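You operate a simulated robot arm through the tools that you are given. There is no shell and no other tool. Be economical: measure what you need, move in short steps, check, and stop when the job is done.

Carry out the task below with a simulated robot arm. There is one attempt and no reset: what you move stays moved.

TASK
Crimp the black hose stub with the die size printed on it.
Fine: load the press, set the die knob, shut the guard, switch on, hold the button till done; leave all as it stands.

It is judged by the outcome, as a careful person would: the job done as asked, and still so three seconds after it is handed in. It fails if anything else is knocked over, pushed out of place, dropped, spilled or broken.

THE ROBOT
A 6-joint arm with a two-finger parallel gripper, fixed in place. Base frame: the origin is at the foot of the arm, x ahead of it, y to its left, z up; the work surface is at about z = 6. Lengths are in mm, angles in degrees, forces in N, time in s.
With the tool pointing down near the work surface it reaches from about 140 to 580 mm from the base axis. Its first joint turns from -66.0 to 66.0 degrees. Payload 2.1 kg.
Tool frame: the origin (TCP) lies between the finger pads and is the grasp point; the fingertips stand 30 mm ahead of it; z points along the fingers, y is the line along which they close. The gripper opens to 94 mm. The fingers are 28 mm wide and 10 mm thick; the gripper's body (50 by 96 mm) begins 55 mm behind the TCP.
Orientation is that of the tool frame in the base frame, as [roll, pitch, yaw] about the fixed x, y, z axes, in that order (R = Rz(yaw) Ry(pitch) Rx(roll)). With the fingers straight down and closing along the base's y, the tool's x points along the base's -x, its y along +y and its z along -z.

THE INTERFACE
- The arm moves only by the tool apply_moves. Its argument "rows" is one flat list of numbers, 7 for each row, row after row: the opening in per cent of the stroke, from 0 (shut) to 100 (fully open), then the shift along the base's x, y, z in mm, then the turn, a rotation vector about the base's x, y, z in degrees. In form: [claw, x, y, z, rx, ry, rz, claw, x, y, z, rx, ry, rz, ...]. A call has 1 to 10 rows; each row is the pose to reach, as a shift and turn from the pose commanded when the call began. A row lasts 0.2 s, in which the tool goes at most 50 mm and 8.6 degrees; a call with a longer step from one row to the next is refused whole, and so is a gripper value outside its range. A pose out of reach is approached as far as the arm can. The call stops where the force on the tool passes 70 N (or 10 N more than at its start, if that is more) or the arm is blocked; 0.2 s more then pass. The fingers move at their own pace (about 72 mm/s each) and stop on an object; they squeeze with about 24 N. The grip force told is the motor's: it shows also when the fingers shut on nothing. Time passes only in rows, and 0.2 s behind the last, so rows that repeat a pose let the fingers close. It gives the time, the measured TCP pose, the force on the tool (base axes), the opening and the grip force at its end, in the units of the frame above (readings bear some noise).
- Cameras (640 x 400 px; columns grow to the right, rows downward): "scene" is fixed at [62.4, -378.8, 482.1]; the picture's right is [0.71, -0.70, 0.00], its down [-0.42, -0.42, -0.80] and it looks along [0.56, 0.57, -0.60] (base axes); focal length 222 px, centre (320, 200). "wrist" rides on the gripper at [-37, 0, -58] in the tool frame; the picture's right is [0.00, -1.00, 0.00], its down [0.97, 0.00, -0.24] and it looks along [0.24, 0.00, 0.97] (tool axes); focal length 218 px, centre (320, 200).
- camera(camera): a new picture of that camera. No time passes.
- measure_at(camera, pixels): for up to 12 pixels [column, row] of the newest picture of that camera ("zoom" is the newest enlarged one), the place [x, y, z] in the base frame of the surface seen there, good to about 3 mm. No time passes.
- close_up(camera, box): a new picture of the part [left, top, right, bottom] of that camera's present view, enlarged. No time passes.
- close_job(): hands the job in; it is judged then, once.

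Work in short steps. Measure before you move; look again where a grasp or a placing could have gone wrong, and mend it. You have 80 turns and 38 pictures in all, the two below and enlarged ones among them. Open the gripper and draw the arm clear of the work before you hand the job in, unless the task says otherwise; then end with one line.

The tools are called after ">>>" as name(argument=value, ...) on one line, values as JSON. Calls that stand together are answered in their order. apply_moves: Moves the arm, as the interface text tells. Its arguments: {"type":"object","properties":{"rows":{"type":"array","items":{"type":"number"}}},"required":["rows"]} The other tools are called the same way: camera (camera) takes a picture; measure_at (camera, pixels) gives the place of the surface under pixels of a picture; close_up (camera, box) takes an enlarged picture of a part of a camera's view; close_job () hands the job in.

At the start:

```text
time: 0.0
tool_pos: [246.9, 162.3, 355.7]
tool_rot: [-180.0, 0.0, 180.0]
force: [-0.2, 0.3, -0.5]
width: 94.3
grip_force: 0.1
```

scene: 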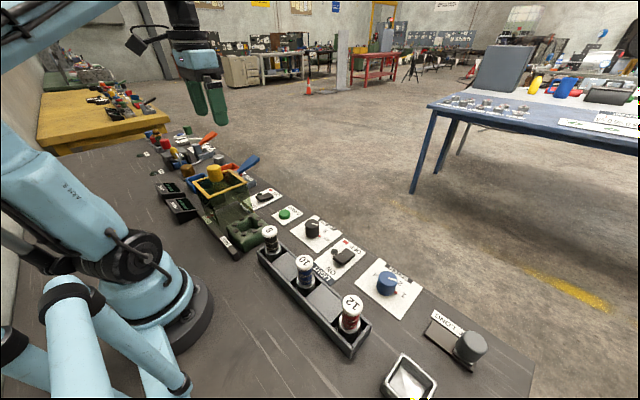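
wrist: 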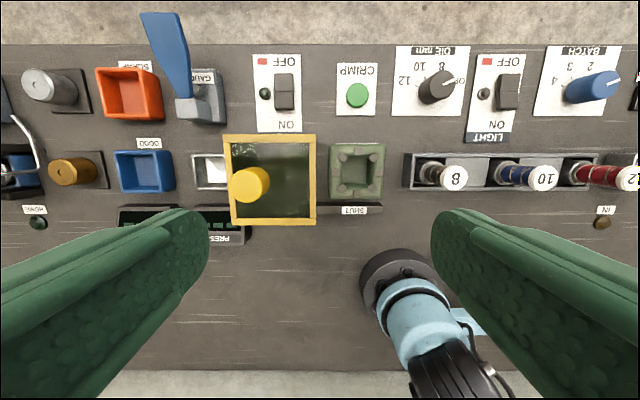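

The wrist view shows a panel with a row of hose stubs (8, 10, 12), a press, knobs and switches. I'll enlarge these to read the labels.

>>> close_up(camera="wrist", box=[380, 40, 640, 240])

>>> close_up(camera="wrist", box=[180, 40, 400, 250])

>>> close_up(camera="scene", box=[160, 140, 420, 360])

```text
2.00 times, centred on (510, 140) of wrist
```

zoom: 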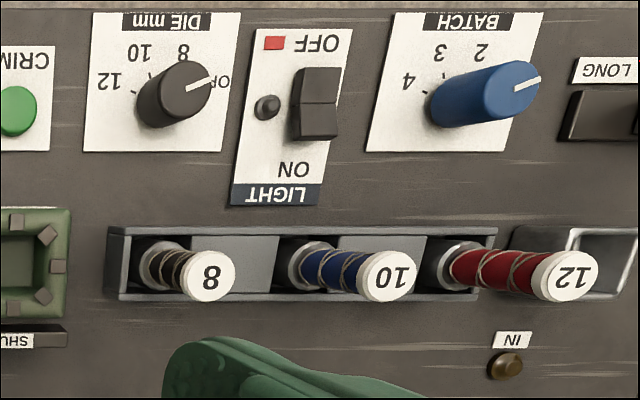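

```text
1.90 times, centred on (290, 145) of wrist
```

zoom: 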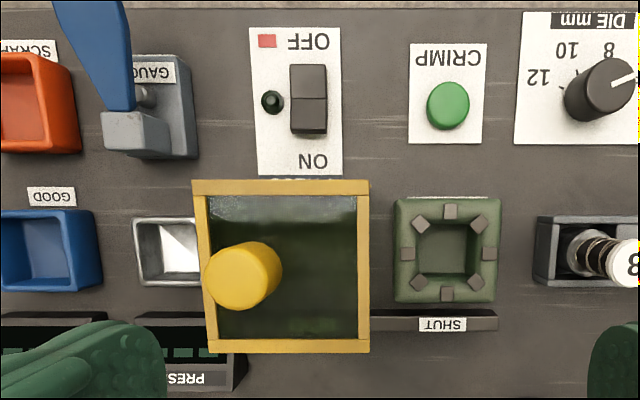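

```text
1.82 times, centred on (290, 250) of scene
```

zoom: 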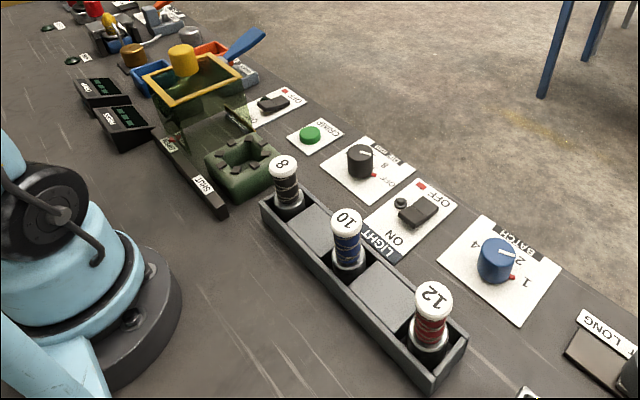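

Black stub is the "8". I'll measure the key parts: stub cap and foot, press nest, guard knob, die knob, press switch, and CRIMP button.

>>> measure_at(camera="zoom", pixels=[[283, 162], [285, 190], [288, 212], [250, 166], [229, 165], [267, 177], [182, 50], [182, 70], [362, 153], [310, 132], [272, 101], [205, 193]])

>>> measure_at(camera="wrist", pixels=[[455, 177], [356, 171], [336, 171], [378, 171], [356, 150], [356, 193], [250, 185], [284, 80], [284, 103], [437, 90], [357, 95], [310, 180]])

```text
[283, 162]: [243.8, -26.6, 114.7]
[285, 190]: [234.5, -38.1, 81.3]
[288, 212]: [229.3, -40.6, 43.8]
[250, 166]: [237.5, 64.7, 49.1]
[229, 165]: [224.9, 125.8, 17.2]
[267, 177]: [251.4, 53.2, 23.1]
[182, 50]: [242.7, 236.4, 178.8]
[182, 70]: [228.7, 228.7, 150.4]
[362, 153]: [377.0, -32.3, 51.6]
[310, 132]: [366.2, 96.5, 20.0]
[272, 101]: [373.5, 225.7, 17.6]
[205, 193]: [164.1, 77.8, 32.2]
```

```text
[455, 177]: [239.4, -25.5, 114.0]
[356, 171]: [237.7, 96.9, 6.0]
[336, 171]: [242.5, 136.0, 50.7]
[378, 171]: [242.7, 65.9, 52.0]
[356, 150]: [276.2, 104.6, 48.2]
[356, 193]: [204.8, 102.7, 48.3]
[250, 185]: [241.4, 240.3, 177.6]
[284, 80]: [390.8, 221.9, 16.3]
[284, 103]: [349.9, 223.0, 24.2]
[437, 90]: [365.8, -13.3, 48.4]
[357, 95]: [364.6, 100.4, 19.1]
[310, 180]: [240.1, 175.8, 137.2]
```

Stub "8" stands near (240, -30) with its top at z=114, and the nest is at about (240, 100). I'll move above the stub with the gripper partly open and look.

>>> apply_moves(rows=[100, -2, -40, -10, 0, 0, 0, 80, -3, -80, -30, 0, 0, 0, 75, -4, -120, -60, 0, 0, 0, 75, -5, -160, -90, 0, 0, 0, 75, -6, -193, -120, 0, 0, 0, 75, -6, -193, -130, 0, 0, 0])

>>> camera(camera="wrist")

>>> close_up(camera="scene", box=[200, 160, 360, 280])

```text
time: 1.4
tool_pos: [241.8, -29.5, 227.0]
tool_rot: [-180.0, -0.1, -180.0]
force: [-0.5, 0.5, -0.8]
width: 70.4
grip_force: 0.1
```

```text
32 pictures are left
```

wrist: 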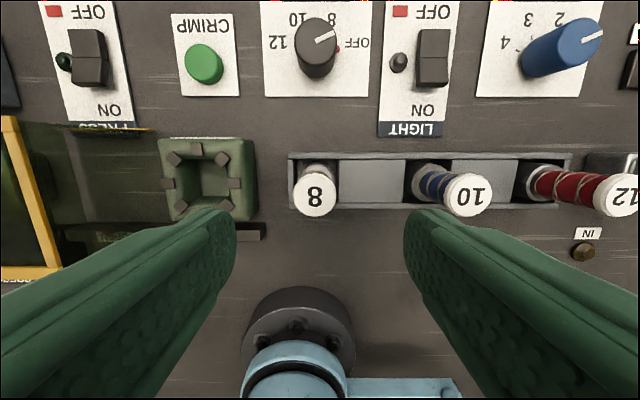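

```text
3.33 times, centred on (280, 220) of scene
```

zoom: 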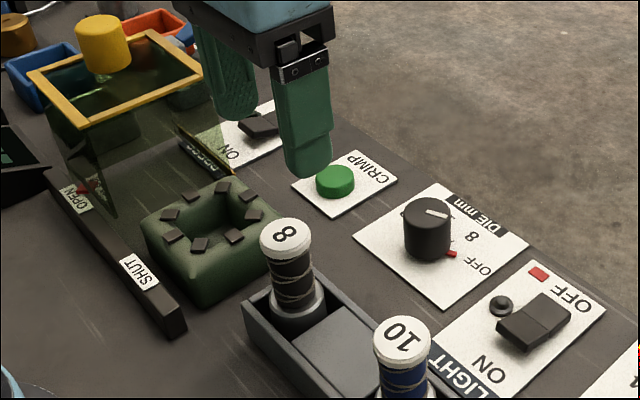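

Measuring the cap edges, nest edges, rail labels and marker from these views.

>>> measure_at(camera="wrist", pixels=[[316, 194], [297, 193], [335, 193], [316, 211], [316, 178], [160, 180], [255, 180], [207, 140], [207, 180], [316, 30], [202, 62], [88, 82]])

>>> measure_at(camera="zoom", pixels=[[293, 265], [293, 300], [275, 310], [300, 330], [84, 189], [75, 200], [138, 270], [115, 210], [195, 70], [210, 215], [185, 147], [105, 30]])

```text
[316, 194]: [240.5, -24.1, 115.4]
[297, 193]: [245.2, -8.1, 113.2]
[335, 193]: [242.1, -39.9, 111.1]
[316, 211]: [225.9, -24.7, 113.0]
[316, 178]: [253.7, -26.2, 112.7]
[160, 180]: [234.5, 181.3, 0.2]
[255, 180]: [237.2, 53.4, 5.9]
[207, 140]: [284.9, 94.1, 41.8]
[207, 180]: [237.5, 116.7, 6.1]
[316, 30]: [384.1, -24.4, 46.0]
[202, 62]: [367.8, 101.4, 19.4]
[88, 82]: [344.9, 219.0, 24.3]
```

```text
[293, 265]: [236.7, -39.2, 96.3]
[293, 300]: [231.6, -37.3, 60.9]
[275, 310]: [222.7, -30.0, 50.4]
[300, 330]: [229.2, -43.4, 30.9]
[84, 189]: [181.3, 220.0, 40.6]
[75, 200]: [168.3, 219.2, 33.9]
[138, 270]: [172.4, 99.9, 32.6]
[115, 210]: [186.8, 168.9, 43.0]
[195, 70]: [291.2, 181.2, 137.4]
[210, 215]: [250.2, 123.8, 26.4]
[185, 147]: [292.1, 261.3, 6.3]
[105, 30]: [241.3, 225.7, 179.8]
```

Stub axis is about (240, -25). Descending to z≈88 around it and closing.

>>> apply_moves(rows=[75, -1, 4, -20, 0, 0, 0, 75, -1, 4, -50, 0, 0, 0, 75, -1, 4, -80, 0, 0, 0, 75, -1, 4, -105, 0, 0, 0, 75, -1, 4, -125, 0, 0, 0, 75, -1, 4, -139, 0, 0, 0, 40, -1, 4, -139, 0, 0, 0, 0, -1, 4, -139, 0, 0, 0, 0, -1, 4, -139, 0, 0, 0, 0, -1, 4, -139, 0, 0, 0])

>>> close_up(camera="scene", box=[200, 160, 360, 280])

```text
time: 3.6
tool_pos: [240.1, -24.7, 86.2]
tool_rot: [-180.0, 0.0, 180.0]
force: [-0.5, -1.1, 0.5]
width: 35.1
grip_force: 24.3
```

```text
3.33 times, centred on (280, 220) of scene
```

zoom: 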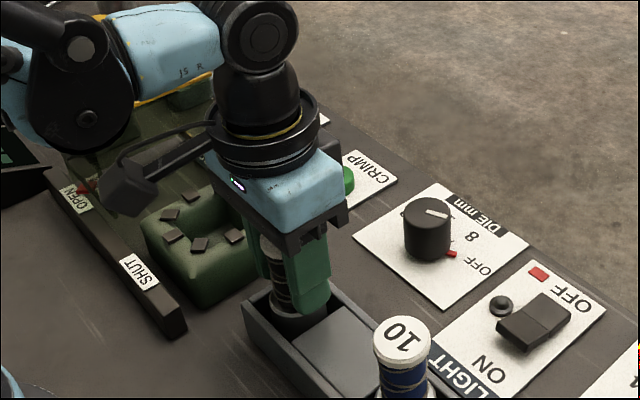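

Gripped at 35 mm width. A dark box sits beside the wrist at zoom (130,190); I'll measure it, since I will move toward the guard, and lift a little.

>>> measure_at(camera="zoom", pixels=[[130, 185], [115, 205], [145, 205], [165, 160], [130, 212]])

>>> apply_moves(rows=[0, 0, 0, 15, 0, 0, 0, 0, 0, 0, 40, 0, 0, 0, 0, 0, 0, 70, 0, 0, 0, 0, 0, 0, 100, 0, 0, 0])

>>> camera(camera="scene")

```text
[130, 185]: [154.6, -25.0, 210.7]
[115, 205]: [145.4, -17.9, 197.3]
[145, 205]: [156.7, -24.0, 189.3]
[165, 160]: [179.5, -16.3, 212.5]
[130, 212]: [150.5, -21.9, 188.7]
```

```text
time: 4.6
tool_pos: [241.8, -27.1, 186.4]
tool_rot: [-179.9, 0.0, -180.0]
force: [0.2, 0.0, -2.8]
width: 35.2
grip_force: 24.1
```

```text
29 pictures are left
```

scene: 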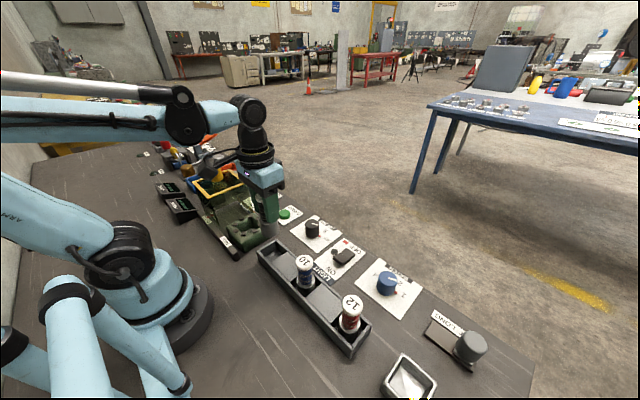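

Stub lifted. Nest centre by ray geometry is (241, 101). I'll move 127 mm in +y at this height and inspect.

>>> apply_moves(rows=[0, 0, 30, 0, 0, 0, 0, 0, 0, 60, 0, 0, 0, 0, 0, 0, 90, 0, 0, 0, 0, 0, 0, 115, 0, 0, 0, 0, 0, 0, 127, 0, 0, 0, 0, 0, 0, 127, -20, 0, 0, 0, 0, 0, 127, -30, 0, 0, 0])

>>> close_up(camera="scene", box=[180, 140, 310, 260])

>>> camera(camera="wrist")

```text
time: 6.2
tool_pos: [240.8, 99.8, 157.8]
tool_rot: [180.0, 0.0, 180.0]
force: [-0.6, -0.3, -2.6]
width: 35.2
grip_force: 24.5
```

```text
3.33 times, centred on (245, 200) of scene
```

zoom: 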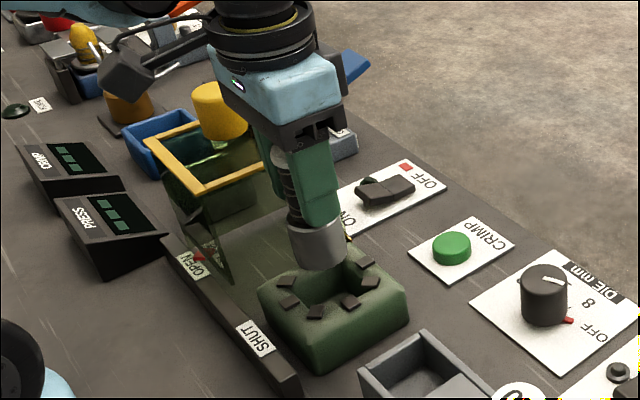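

```text
27 pictures are left
```

wrist: 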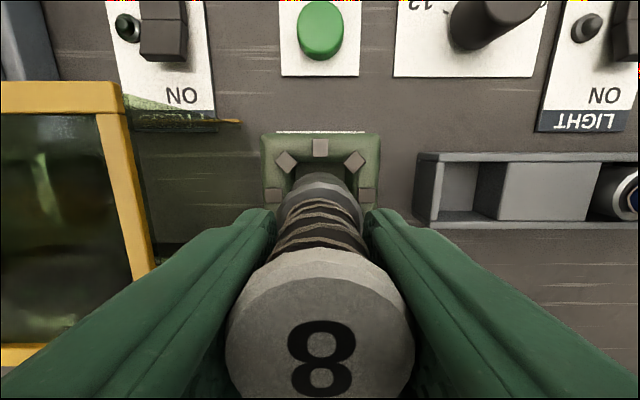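

Stub aligned with the nest (jaw at col 320, stub ~318). Lowering gently.

>>> apply_moves(rows=[0, 0, 0, -15, 0, 0, 0, 0, 0, 0, -30, 0, 0, 0, 0, 0, 0, -42, 0, 0, 0, 0, 0, 0, -52, 0, 0, 0, 0, 0, 0, -60, 0, 0, 0, 0, 0, 0, -65, 0, 0, 0])

>>> close_up(camera="scene", box=[180, 140, 310, 260])

```text
time: 7.6
tool_pos: [239.6, 100.6, 90.5]
tool_rot: [180.0, -0.1, -180.0]
force: [-0.1, -0.5, -3.0]
width: 35.1
grip_force: 23.6
```

```text
3.33 times, centred on (245, 200) of scene
```

zoom: 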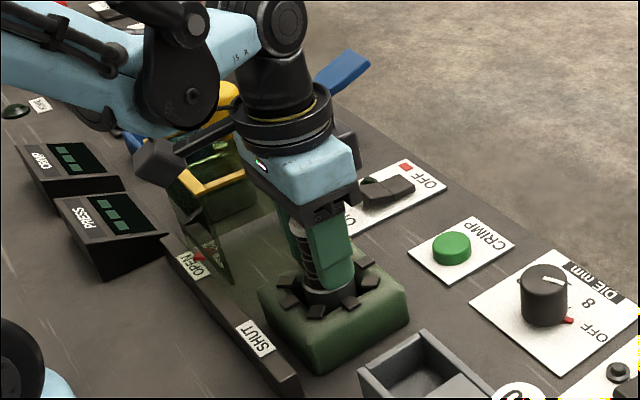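

Inside the jaws, no contact yet. Continuing down in small steps.

>>> apply_moves(rows=[0, 0, 0, -2, 0, 0, 0, 0, 0, 0, -4, 0, 0, 0, 0, 0, 0, -4, 0, 0, 0])

```text
time: 8.4
tool_pos: [239.2, 100.9, 87.6]
tool_rot: [-180.0, 0.0, 180.0]
force: [-0.1, -1.0, -3.7]
width: 35.2
grip_force: 24.3
```

>>> apply_moves(rows=[0, 0, 0, -2, 0, 0, 0, 0, 0, 0, -3, 0, 0, 0, 0, 0, 0, -4, 0, 0, 0, 0, 0, 0, -4, 0, 0, 0])

```text
time: 9.4
tool_pos: [241.2, 101.2, 82.7]
tool_rot: [179.9, -0.1, -180.0]
force: [-4.0, 3.4, 40.3]
width: 35.2
grip_force: 23.5
```

Contact felt (40 N up) near z 83. I'll ease up 2 mm, then open slowly to ~58 mm.

>>> apply_moves(rows=[0, 0, 0, 2, 0, 0, 0, 40, 0, 0, 2, 0, 0, 0, 55, 0, 0, 2, 0, 0, 0, 62, 0, 0, 2, 0, 0, 0, 62, 0, 0, 25, 0, 0, 0, 62, 0, 0, 60, 0, 0, 0, 62, 0, 0, 95, 0, 0, 0, 62, 0, 0, 130, 0, 0, 0])

>>> close_up(camera="scene", box=[180, 140, 310, 260])

>>> camera(camera="wrist")

```text
time: 11.2
tool_pos: [240.5, 99.9, 212.0]
tool_rot: [-180.0, -0.1, -180.0]
force: [0.0, 0.6, -0.1]
width: 58.4
grip_force: 0.0
```

```text
3.33 times, centred on (245, 200) of scene
```

zoom: 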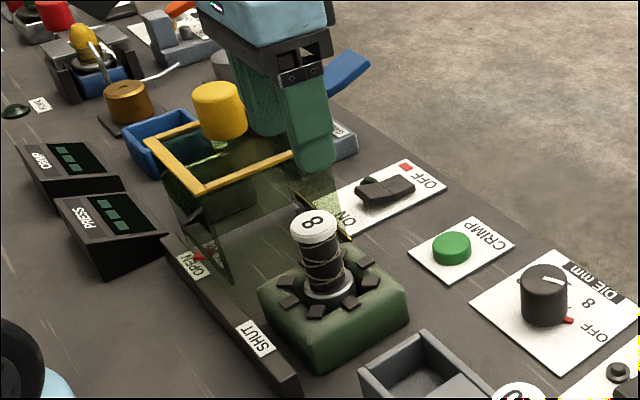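

```text
24 pictures are left
```

wrist: 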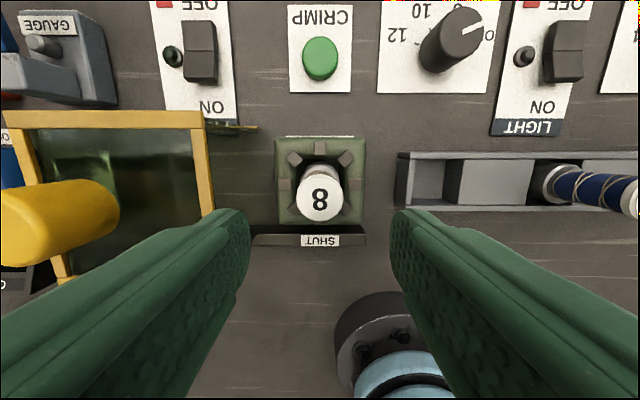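

Stub stands in the nest. Now going above the die knob (~(375,-28,50)).

>>> apply_moves(rows=[62, 28, -28, 0, 0, 0, 0, 62, 56, -56, 0, 0, 0, 0, 62, 84, -84, 0, 0, 0, 0, 62, 112, -112, -15, 0, 0, 0, 62, 130, -127, -35, 0, 0, 0, 62, 130, -127, -55, 0, 0, 0, 62, 130, -127, -62, 0, 0, 0])

>>> camera(camera="wrist")

>>> close_up(camera="scene", box=[250, 180, 380, 280])

```text
time: 12.8
tool_pos: [369.8, -26.7, 151.7]
tool_rot: [180.0, 0.0, -180.0]
force: [0.4, -0.2, -1.0]
width: 58.2
grip_force: 0.0
```

```text
23 pictures are left
```

wrist: 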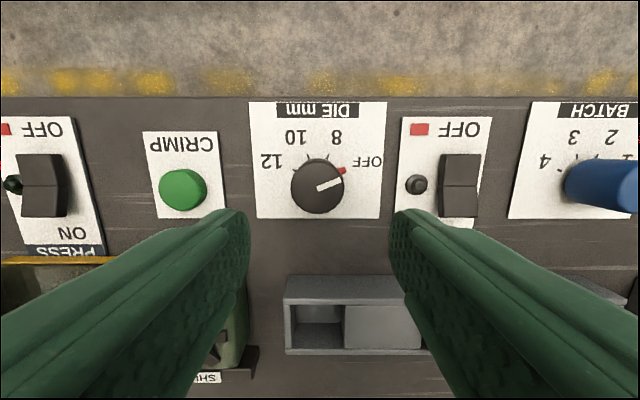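

```text
4.00 times, centred on (315, 230) of scene
```

zoom: 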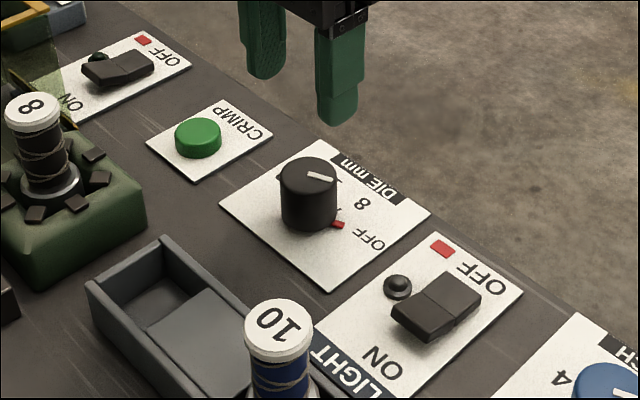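

Knob axis ≈ (376,-24.5), top z≈50, diameter ~40; pointer at OFF, with "8" 45° counter-clockwise from above. Descending, gripping the knob.

>>> apply_moves(rows=[62, 5, 2, -10, 0, 0, 0, 62, 5, 2, -35, 0, 0, 0, 62, 5, 2, -60, 0, 0, 0, 62, 5, 2, -80, 0, 0, 0, 62, 5, 2, -92, 0, 0, 0, 62, 5, 2, -97, 0, 0, 0, 30, 5, 2, -97, 0, 0, 0, 0, 5, 2, -97, 0, 0, 0, 0, 5, 2, -97, 0, 0, 0])

```text
time: 14.8
tool_pos: [374.4, -25.4, 55.2]
tool_rot: [180.0, -0.1, 180.0]
force: [1.4, -7.4, -11.2]
width: 40.8
grip_force: 45.2
```

Gripped at 40.8 mm. Turning +45° about z.

>>> apply_moves(rows=[0, 0, 0, 0, 0, 0, 8, 0, 0, 0, 0, 0, 0, 16, 0, 0, 0, 0, 0, 0, 24, 0, 0, 0, 0, 0, 0, 32, 0, 0, 0, 0, 0, 0, 39, 0, 0, 0, 0, 0, 0, 45, 0, 0, 0, 0, 0, 0, 45])

>>> close_up(camera="scene", box=[250, 180, 380, 280])

```text
time: 16.4
tool_pos: [375.1, -24.6, 54.7]
tool_rot: [-179.9, -0.2, -134.8]
force: [-13.2, -15.6, 8.3]
width: 41.0
grip_force: 44.8
```

```text
4.00 times, centred on (315, 230) of scene
```

zoom: 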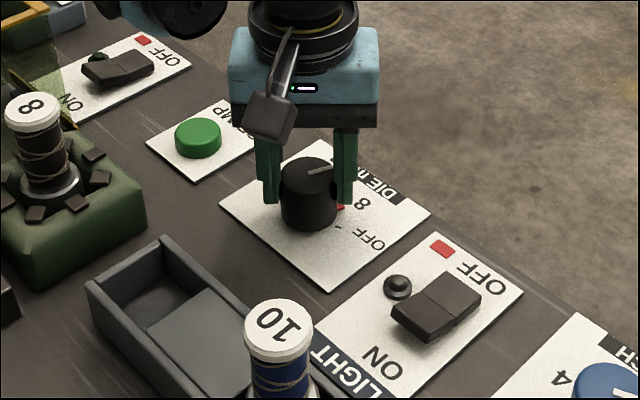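

The marker moved to 8. Releasing, lifting and checking.

>>> apply_moves(rows=[30, 0, 0, 0, 0, 0, 0, 62, 0, 0, 0, 0, 0, 0, 62, 0, 0, 0, 0, 0, 0, 62, 0, 0, 25, 0, 0, 0, 62, 0, 0, 55, 0, 0, -8, 62, 0, 0, 85, 0, 0, -16, 62, 0, 0, 97, 0, 0, -24, 62, 0, 0, 97, 0, 0, -32, 62, 0, 0, 97, 0, 0, -39, 62, 0, 0, 97, 0, 0, -45])

>>> close_up(camera="wrist", box=[220, 80, 420, 230])

```text
time: 18.6
tool_pos: [375.5, -24.2, 152.0]
tool_rot: [180.0, 0.1, -180.0]
force: [0.6, 1.7, 0.0]
width: 58.2
grip_force: 0.1
```

```text
2.67 times, centred on (320, 155) of wrist
```

zoom: 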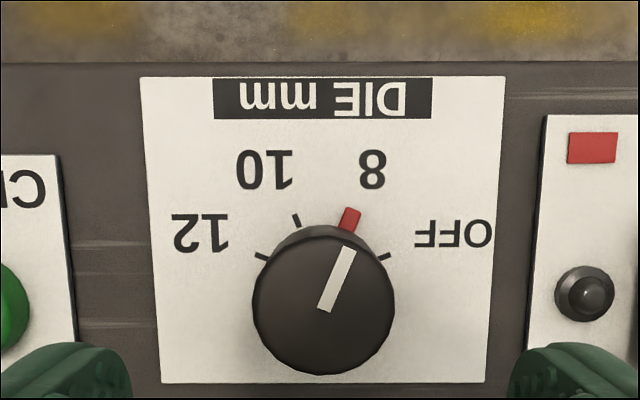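

Die at 8. Now going over the guard's yellow knob near (242, 232, 180), travelling high.

>>> apply_moves(rows=[62, 0, 0, 45, 0, 0, 0, 62, -10, 10, 90, 0, 0, 0, 62, -30, 45, 115, 0, 0, 0, 62, -50, 85, 120, 0, 0, 0, 75, -70, 125, 120, 0, 0, 0, 75, -90, 165, 120, 0, 0, 0, 75, -110, 205, 120, 0, 0, 0, 75, -125, 240, 120, 0, 0, 0, 75, -134, 255, 120, 0, 0, 0, 75, -134, 255, 120, 0, 0, 0])

>>> camera(camera="wrist")

```text
time: 20.8
tool_pos: [241.7, 231.3, 273.2]
tool_rot: [179.9, 0.0, -179.9]
force: [-0.5, 0.9, -0.6]
width: 70.6
grip_force: 0.0
```

```text
19 pictures are left
```

wrist: 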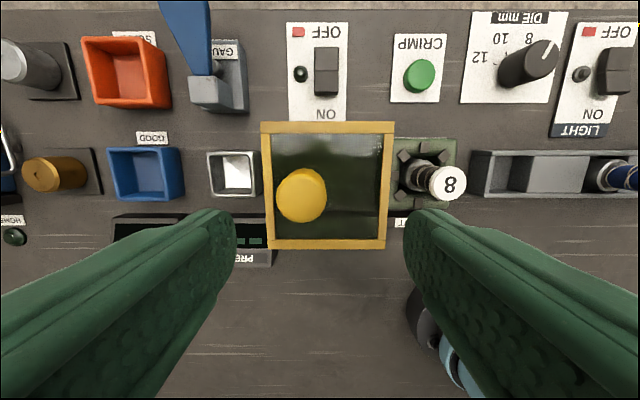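

Measuring knob edges and frame.

>>> measure_at(camera="wrist", pixels=[[302, 188], [282, 190], [322, 190], [300, 172], [302, 205], [267, 180], [390, 180], [325, 126], [325, 244], [300, 217]])

```text
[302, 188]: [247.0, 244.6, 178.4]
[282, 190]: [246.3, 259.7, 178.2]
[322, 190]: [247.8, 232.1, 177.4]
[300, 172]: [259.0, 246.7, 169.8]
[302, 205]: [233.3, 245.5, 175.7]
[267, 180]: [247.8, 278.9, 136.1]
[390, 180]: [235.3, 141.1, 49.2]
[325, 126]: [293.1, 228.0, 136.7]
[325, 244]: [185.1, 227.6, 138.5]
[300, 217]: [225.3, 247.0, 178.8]
```

Knob centre ≈ (242, 245), diameter ~34. Descending to z 175 and gripping.

>>> apply_moves(rows=[75, 1, 14, -15, 0, 0, 0, 75, 1, 14, -40, 0, 0, 0, 75, 1, 14, -65, 0, 0, 0, 75, 1, 14, -85, 0, 0, 0, 75, 1, 14, -97, 0, 0, 0, 40, 1, 14, -97, 0, 0, 0, 0, 1, 14, -97, 0, 0, 0, 0, 1, 14, -97, 0, 0, 0, 0, 1, 14, -97, 0, 0, 0])

>>> close_up(camera="scene", box=[180, 130, 310, 250])

```text
time: 22.8
tool_pos: [241.9, 243.2, 174.9]
tool_rot: [180.0, 0.0, 180.0]
force: [0.6, -0.8, -15.3]
width: 37.8
grip_force: 44.5
```

```text
3.33 times, centred on (245, 190) of scene
```

zoom: 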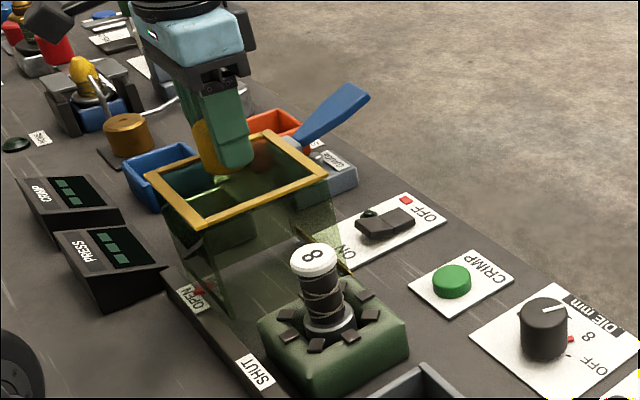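

Before sliding, I want to check whether the guard's near side is open, so it won't hit the stub.

>>> close_up(camera="scene", box=[205, 155, 270, 215])

```text
6.67 times, centred on (238, 185) of scene
```

zoom: 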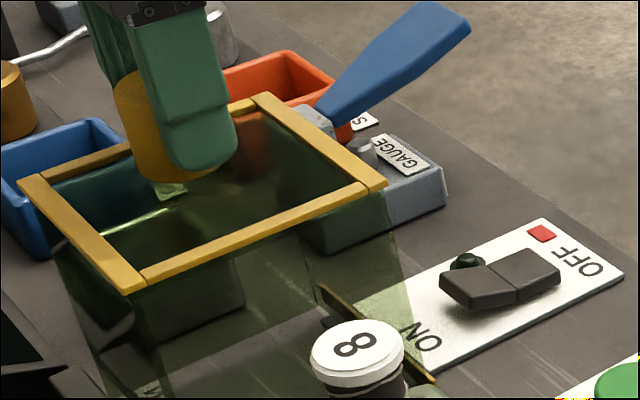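

Measuring through the suspected near face and on a known pane.

>>> measure_at(camera="zoom", pixels=[[260, 330], [200, 320], [320, 260], [390, 300], [405, 330], [90, 300], [100, 360], [200, 370], [280, 180], [330, 300], [425, 375]])

```text
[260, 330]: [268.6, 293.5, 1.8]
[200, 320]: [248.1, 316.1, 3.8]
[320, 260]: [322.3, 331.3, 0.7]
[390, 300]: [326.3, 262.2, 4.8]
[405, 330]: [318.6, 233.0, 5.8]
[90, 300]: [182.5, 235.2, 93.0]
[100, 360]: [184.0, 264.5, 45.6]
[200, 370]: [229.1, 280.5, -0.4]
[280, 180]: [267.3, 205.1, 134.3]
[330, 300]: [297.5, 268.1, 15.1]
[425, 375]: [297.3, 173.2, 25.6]
```

Near side is open (rays pass through to the floor beyond y=280), side panes register. Sliding the guard toward SHUT in steps.

>>> apply_moves(rows=[0, 0, -12, 0, 0, 0, 0, 0, 0, -25, 0, 0, 0, 0, 0, 0, -40, 0, 0, 0, 0, 0, 0, -55, 0, 0, 0, 0])

>>> close_up(camera="scene", box=[180, 130, 310, 250])

```text
time: 23.8
tool_pos: [242.3, 189.8, 175.2]
tool_rot: [-179.9, 0.0, 180.0]
force: [4.4, 1.4, -27.0]
width: 37.8
grip_force: 44.6
```

```text
3.33 times, centred on (245, 190) of scene
```

zoom: 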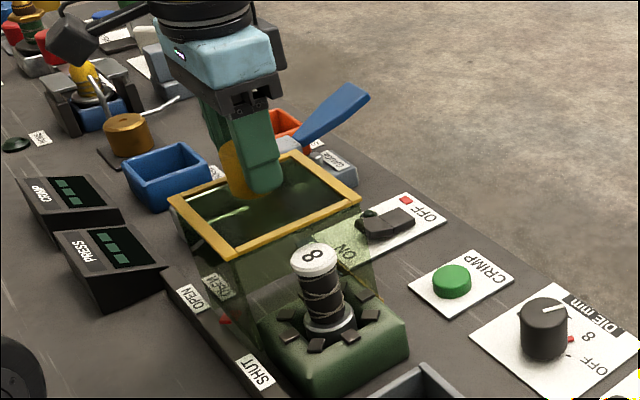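

Guard slides cleanly with the stub upright. Continuing to the stop.

>>> apply_moves(rows=[0, 0, -15, -1, 0, 0, 0, 0, 0, -30, -1, 0, 0, 0, 0, 0, -45, -1, 0, 0, 0, 0, 0, -55, -1, 0, 0, 0, 0, 0, -60, -1, 0, 0, 0, 0, 0, -65, -1, 0, 0, 0, 0, 0, -69, -1, 0, 0, 0])

>>> close_up(camera="scene", box=[180, 130, 310, 250])

```text
time: 25.4
tool_pos: [242.4, 121.2, 174.3]
tool_rot: [180.0, 0.2, -179.9]
force: [-3.3, -1.4, 31.6]
width: 37.8
grip_force: 45.2
```

```text
3.33 times, centred on (245, 190) of scene
```

zoom: 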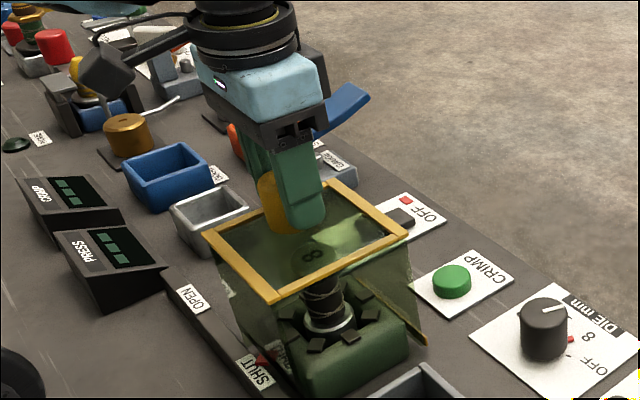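

The red marker is at the SHUT label; no end-stop resistance yet. Pushing gently a few mm further.

>>> apply_moves(rows=[0, 0, -2, 0, 0, 0, 0, 0, 0, -4, 0, 0, 0, 0, 0, 0, -6, 0, 0, 0, 0, 0, 0, -6, 0, 0, 0, 0])

>>> close_up(camera="scene", box=[205, 190, 270, 250])

```text
time: 26.4
tool_pos: [242.3, 119.0, 175.0]
tool_rot: [178.9, 0.0, -179.8]
force: [6.1, 57.1, 9.6]
width: 38.3
grip_force: 45.1
```

```text
6.67 times, centred on (238, 220) of scene
```

zoom: 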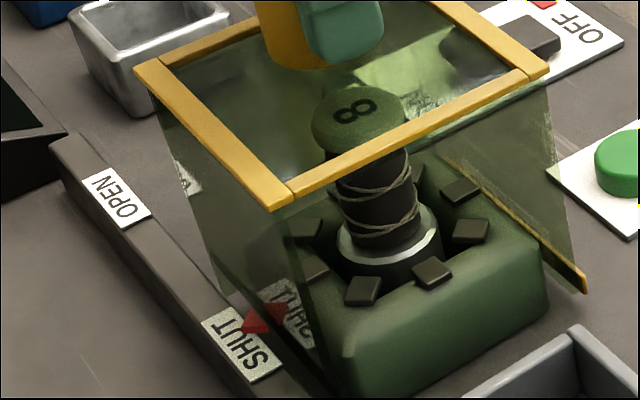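

End stop reached (57 N), marker on SHUT. Easing the push, opening and lifting off.

>>> apply_moves(rows=[0, 0, 4, 0, 0, 0, 0, 40, 0, 4, 0, 0, 0, 0, 75, 0, 4, 0, 0, 0, 0, 75, 0, 4, 0, 0, 0, 0, 75, 0, 4, 25, 0, 0, 0, 75, 0, 4, 55, 0, 0, 0, 75, 0, 4, 90, 0, 0, 0])

>>> camera(camera="wrist")

```text
time: 28.0
tool_pos: [242.6, 117.1, 263.5]
tool_rot: [180.0, 0.0, 180.0]
force: [0.7, -0.1, -0.3]
width: 70.5
grip_force: 0.0
```

```text
13 pictures are left
```

wrist: 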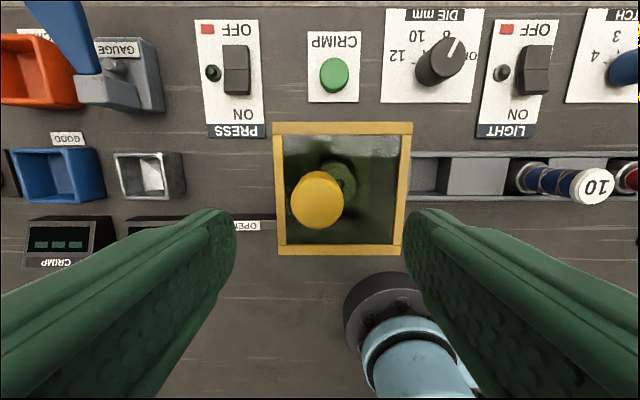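

Measuring the PRESS rocker, CRIMP button and the blue gauge lever nearby.

>>> measure_at(camera="wrist", pixels=[[237, 48], [237, 58], [237, 67], [237, 74], [237, 83], [237, 92], [225, 80], [248, 80], [90, 60], [60, 15], [334, 73], [140, 90]])

>>> close_up(camera="wrist", box=[180, 0, 300, 140])

```text
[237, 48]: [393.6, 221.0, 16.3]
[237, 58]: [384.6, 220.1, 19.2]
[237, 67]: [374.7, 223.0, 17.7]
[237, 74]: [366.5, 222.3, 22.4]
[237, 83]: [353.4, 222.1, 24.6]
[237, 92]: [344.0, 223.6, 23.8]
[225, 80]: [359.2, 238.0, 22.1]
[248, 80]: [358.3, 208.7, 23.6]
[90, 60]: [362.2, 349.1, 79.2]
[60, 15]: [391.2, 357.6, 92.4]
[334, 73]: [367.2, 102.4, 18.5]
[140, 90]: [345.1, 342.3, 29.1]
```

```text
2.86 times, centred on (240, 70) of wrist
```

zoom: 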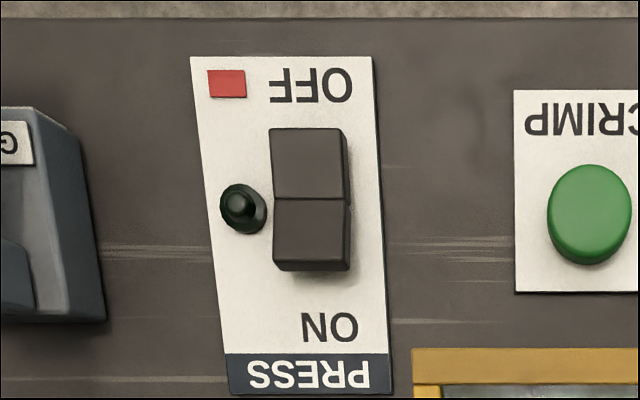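

PRESS rocker spans x 342–396 at y≈222 with the ON end raised (z≈24). Moving above the ON end with fingers shut.

>>> apply_moves(rows=[40, 25, 25, 0, 0, 0, 0, 0, 50, 50, 0, 0, 0, 0, 0, 75, 75, 0, 0, 0, 0, 0, 100, 98, -20, 0, 0, 0, 0, 106, 105, -60, 0, 0, 0, 0, 106, 105, -105, 0, 0, 0, 0, 106, 105, -145, 0, 0, 0, 0, 106, 105, -185, 0, 0, 0, 0, 106, 105, -195, 0, 0, 0, 0, 106, 105, -200, 0, 0, 0])

>>> close_up(camera="scene", box=[210, 150, 310, 230])

```text
time: 30.2
tool_pos: [349.2, 223.7, 63.2]
tool_rot: [-179.9, -0.1, -179.9]
force: [-0.5, 0.7, -0.1]
width: 0.1
grip_force: 24.7
```

```text
5.00 times, centred on (260, 190) of scene
```

zoom: 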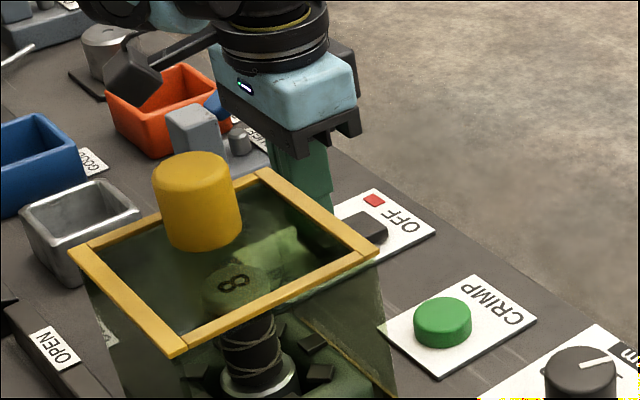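

Tips are ~9 mm above the ON end. Pressing down step by step.

>>> apply_moves(rows=[0, 0, 0, -4, 0, 0, 0, 0, 0, 0, -8, 0, 0, 0, 0, 0, 0, -11, 0, 0, 0, 0, 0, 0, -14, 0, 0, 0, 0, 0, 0, -17, 0, 0, 0])

```text
time: 31.4
tool_pos: [347.1, 223.7, 48.5]
tool_rot: [179.9, 0.1, -180.0]
force: [-0.5, -0.9, 25.2]
width: 0.2
grip_force: 24.2
```

>>> apply_moves(rows=[0, 0, 0, -2, 0, 0, 0, 0, 0, 0, -3, 0, 0, 0, 0, 0, 0, 20, 0, 0, 0, 0, 0, 0, 50, 0, 0, 0, 0, 0, 0, 90, 0, 0, 0])

>>> camera(camera="wrist")

```text
time: 31.8
tool_pos: [347.5, 223.6, 48.9]
tool_rot: [180.0, -0.1, 180.0]
force: [-0.5, -0.4, 18.6]
width: 0.0
grip_force: 23.9
stopped in row 2: the force on the tool passed its limit (the readings are from after the stop); the commanded pose is now the measured one
```

```text
10 pictures are left
```

wrist: 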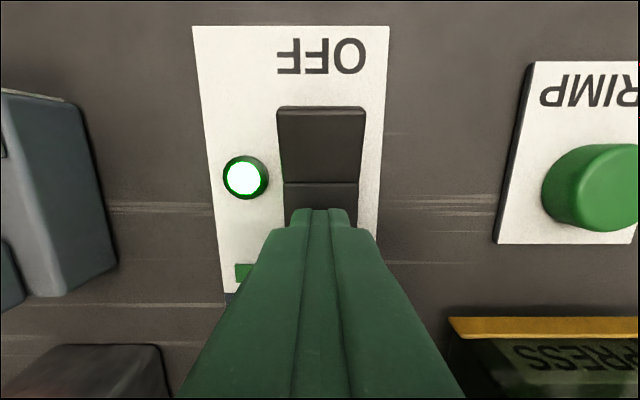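

Lamp lit, press on. Lifting and moving above the CRIMP button at (366, 101).

>>> apply_moves(rows=[0, 0, 0, 20, 0, 0, 0, 0, 5, 0, 60, 0, 0, 0, 0, 12, -30, 70, 0, 0, 0, 0, 19, -60, 70, 0, 0, 0, 0, 19, -90, 70, 0, 0, 0, 0, 19, -122, 60, 0, 0, 0, 0, 19, -122, 30, 0, 0, 0, 0, 19, -122, 10, 0, 0, 0])

>>> close_up(camera="scene", box=[170, 150, 330, 270])

```text
time: 33.6
tool_pos: [367.2, 102.1, 58.2]
tool_rot: [180.0, 0.0, -180.0]
force: [-0.3, 0.8, 0.2]
width: 0.2
grip_force: 24.3
```

```text
3.33 times, centred on (250, 210) of scene
```

zoom: 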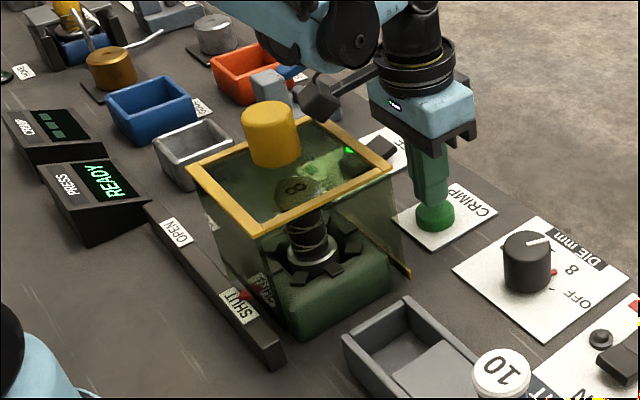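

Display reads READY; tips are over the button. Pressing and holding.

>>> apply_moves(rows=[0, 0, 0, -5, 0, 0, 0, 0, 0, 0, -9, 0, 0, 0, 0, 0, 0, -11, 0, 0, 0, 0, 0, 0, -13, 0, 0, 0, 0, 0, 0, -13, 0, 0, 0])

>>> close_up(camera="scene", box=[160, 170, 240, 230])

```text
time: 34.8
tool_pos: [368.1, 99.7, 45.6]
tool_rot: [-180.0, 0.1, 180.0]
force: [0.6, 1.7, 2.2]
width: 0.0
grip_force: 23.9
```

```text
6.67 times, centred on (200, 200) of scene
```

zoom: 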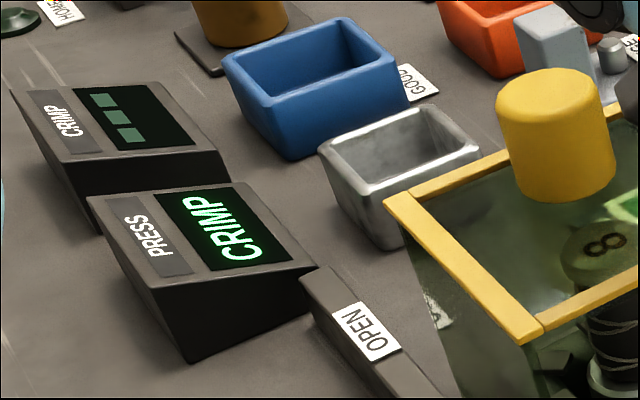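

Display shows CRIMP running. Holding with a touch more pressure for margin.

>>> apply_moves(rows=[0, 0, 0, -1, 0, 0, 0, 0, 0, 0, -1, 0, 0, 0, 0, 0, 0, -1, 0, 0, 0, 0, 0, 0, -1, 0, 0, 0, 0, 0, 0, -1, 0, 0, 0, 0, 0, 0, -1, 0, 0, 0, 0, 0, 0, -1, 0, 0, 0, 0, 0, 0, -1, 0, 0, 0, 0, 0, 0, -1, 0, 0, 0, 0, 0, 0, -1, 0, 0, 0])

>>> close_up(camera="scene", box=[160, 170, 240, 230])

```text
time: 37.0
tool_pos: [367.4, 100.9, 44.0]
tool_rot: [-180.0, 0.1, 180.0]
force: [-0.4, -1.2, 1.8]
width: 0.3
grip_force: 23.8
```

```text
6.67 times, centred on (200, 200) of scene
```

zoom: 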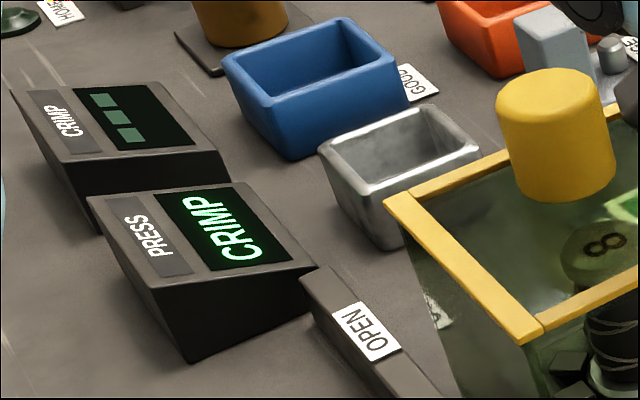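

Still crimping; continue holding.

>>> apply_moves(rows=[0, 0, 0, 0, 0, 0, 0, 0, 0, 0, 0, 0, 0, 0, 0, 0, 0, 0, 0, 0, 0, 0, 0, 0, 0, 0, 0, 0, 0, 0, 0, 0, 0, 0, 0, 0, 0, 0, 0, 0, 0, 0, 0, 0, 0, 0, 0, 0, 0, 0, 0, 0, 0, 0, 0, 0, 0, 0, 0, 0, 0, 0, 0, 0, 0, 0, 0, 0, 0, 0])

>>> close_up(camera="scene", box=[160, 170, 240, 230])

```text
time: 39.2
tool_pos: [367.2, 101.5, 42.6]
tool_rot: [-180.0, 0.1, 180.0]
force: [-1.2, -0.2, 1.6]
width: 0.0
grip_force: 23.7
```

```text
6.67 times, centred on (200, 200) of scene
```

zoom: 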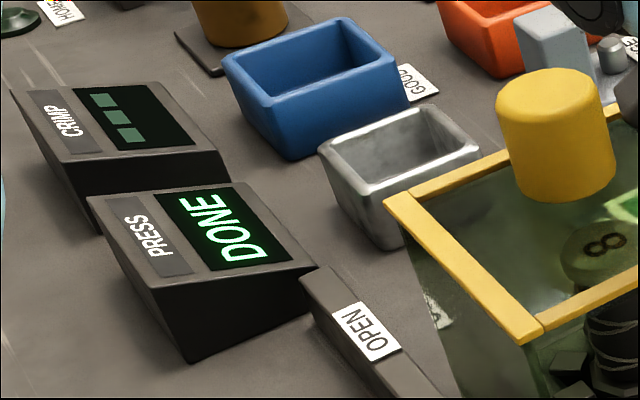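

Display reads DONE. Lifting off the button, drawing up clear and opening the gripper.

>>> apply_moves(rows=[0, 0, 0, 20, 0, 0, 0, 0, 0, 0, 60, 0, 0, 0, 0, 0, 0, 105, 0, 0, 0, 0, 0, 0, 150, 0, 0, 0, 0, 0, 0, 195, 0, 0, 0, 50, 0, 0, 230, 0, 0, 0, 70, 0, 0, 250, 0, 0, 0, 70, 0, 0, 250, 0, 0, 0])

>>> close_up(camera="scene", box=[150, 130, 390, 290])

```text
time: 41.0
tool_pos: [366.3, 102.6, 293.7]
tool_rot: [-180.0, 0.0, -180.0]
force: [0.5, 0.3, -0.2]
width: 65.7
grip_force: 0.0
```

```text
2.50 times, centred on (270, 210) of scene
```

zoom: 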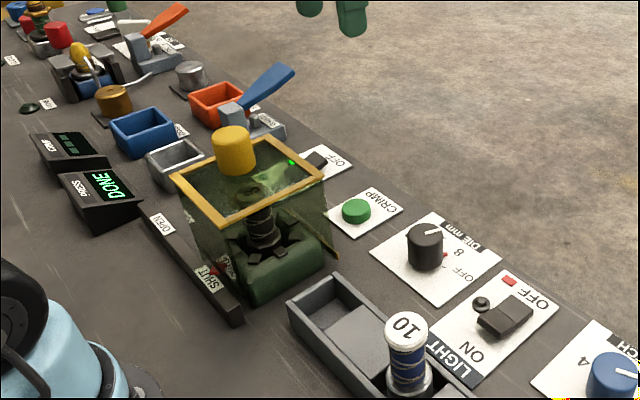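

DONE is shown, the guard is shut, the die is at 8, and everything else is in place. Handing in.

>>> close_job()

```text
The job is handed in.
```

The black size-8 stub is crimped with the die at 8 and the press display reads DONE; the guard is still shut, the press still on, and the arm is clear.
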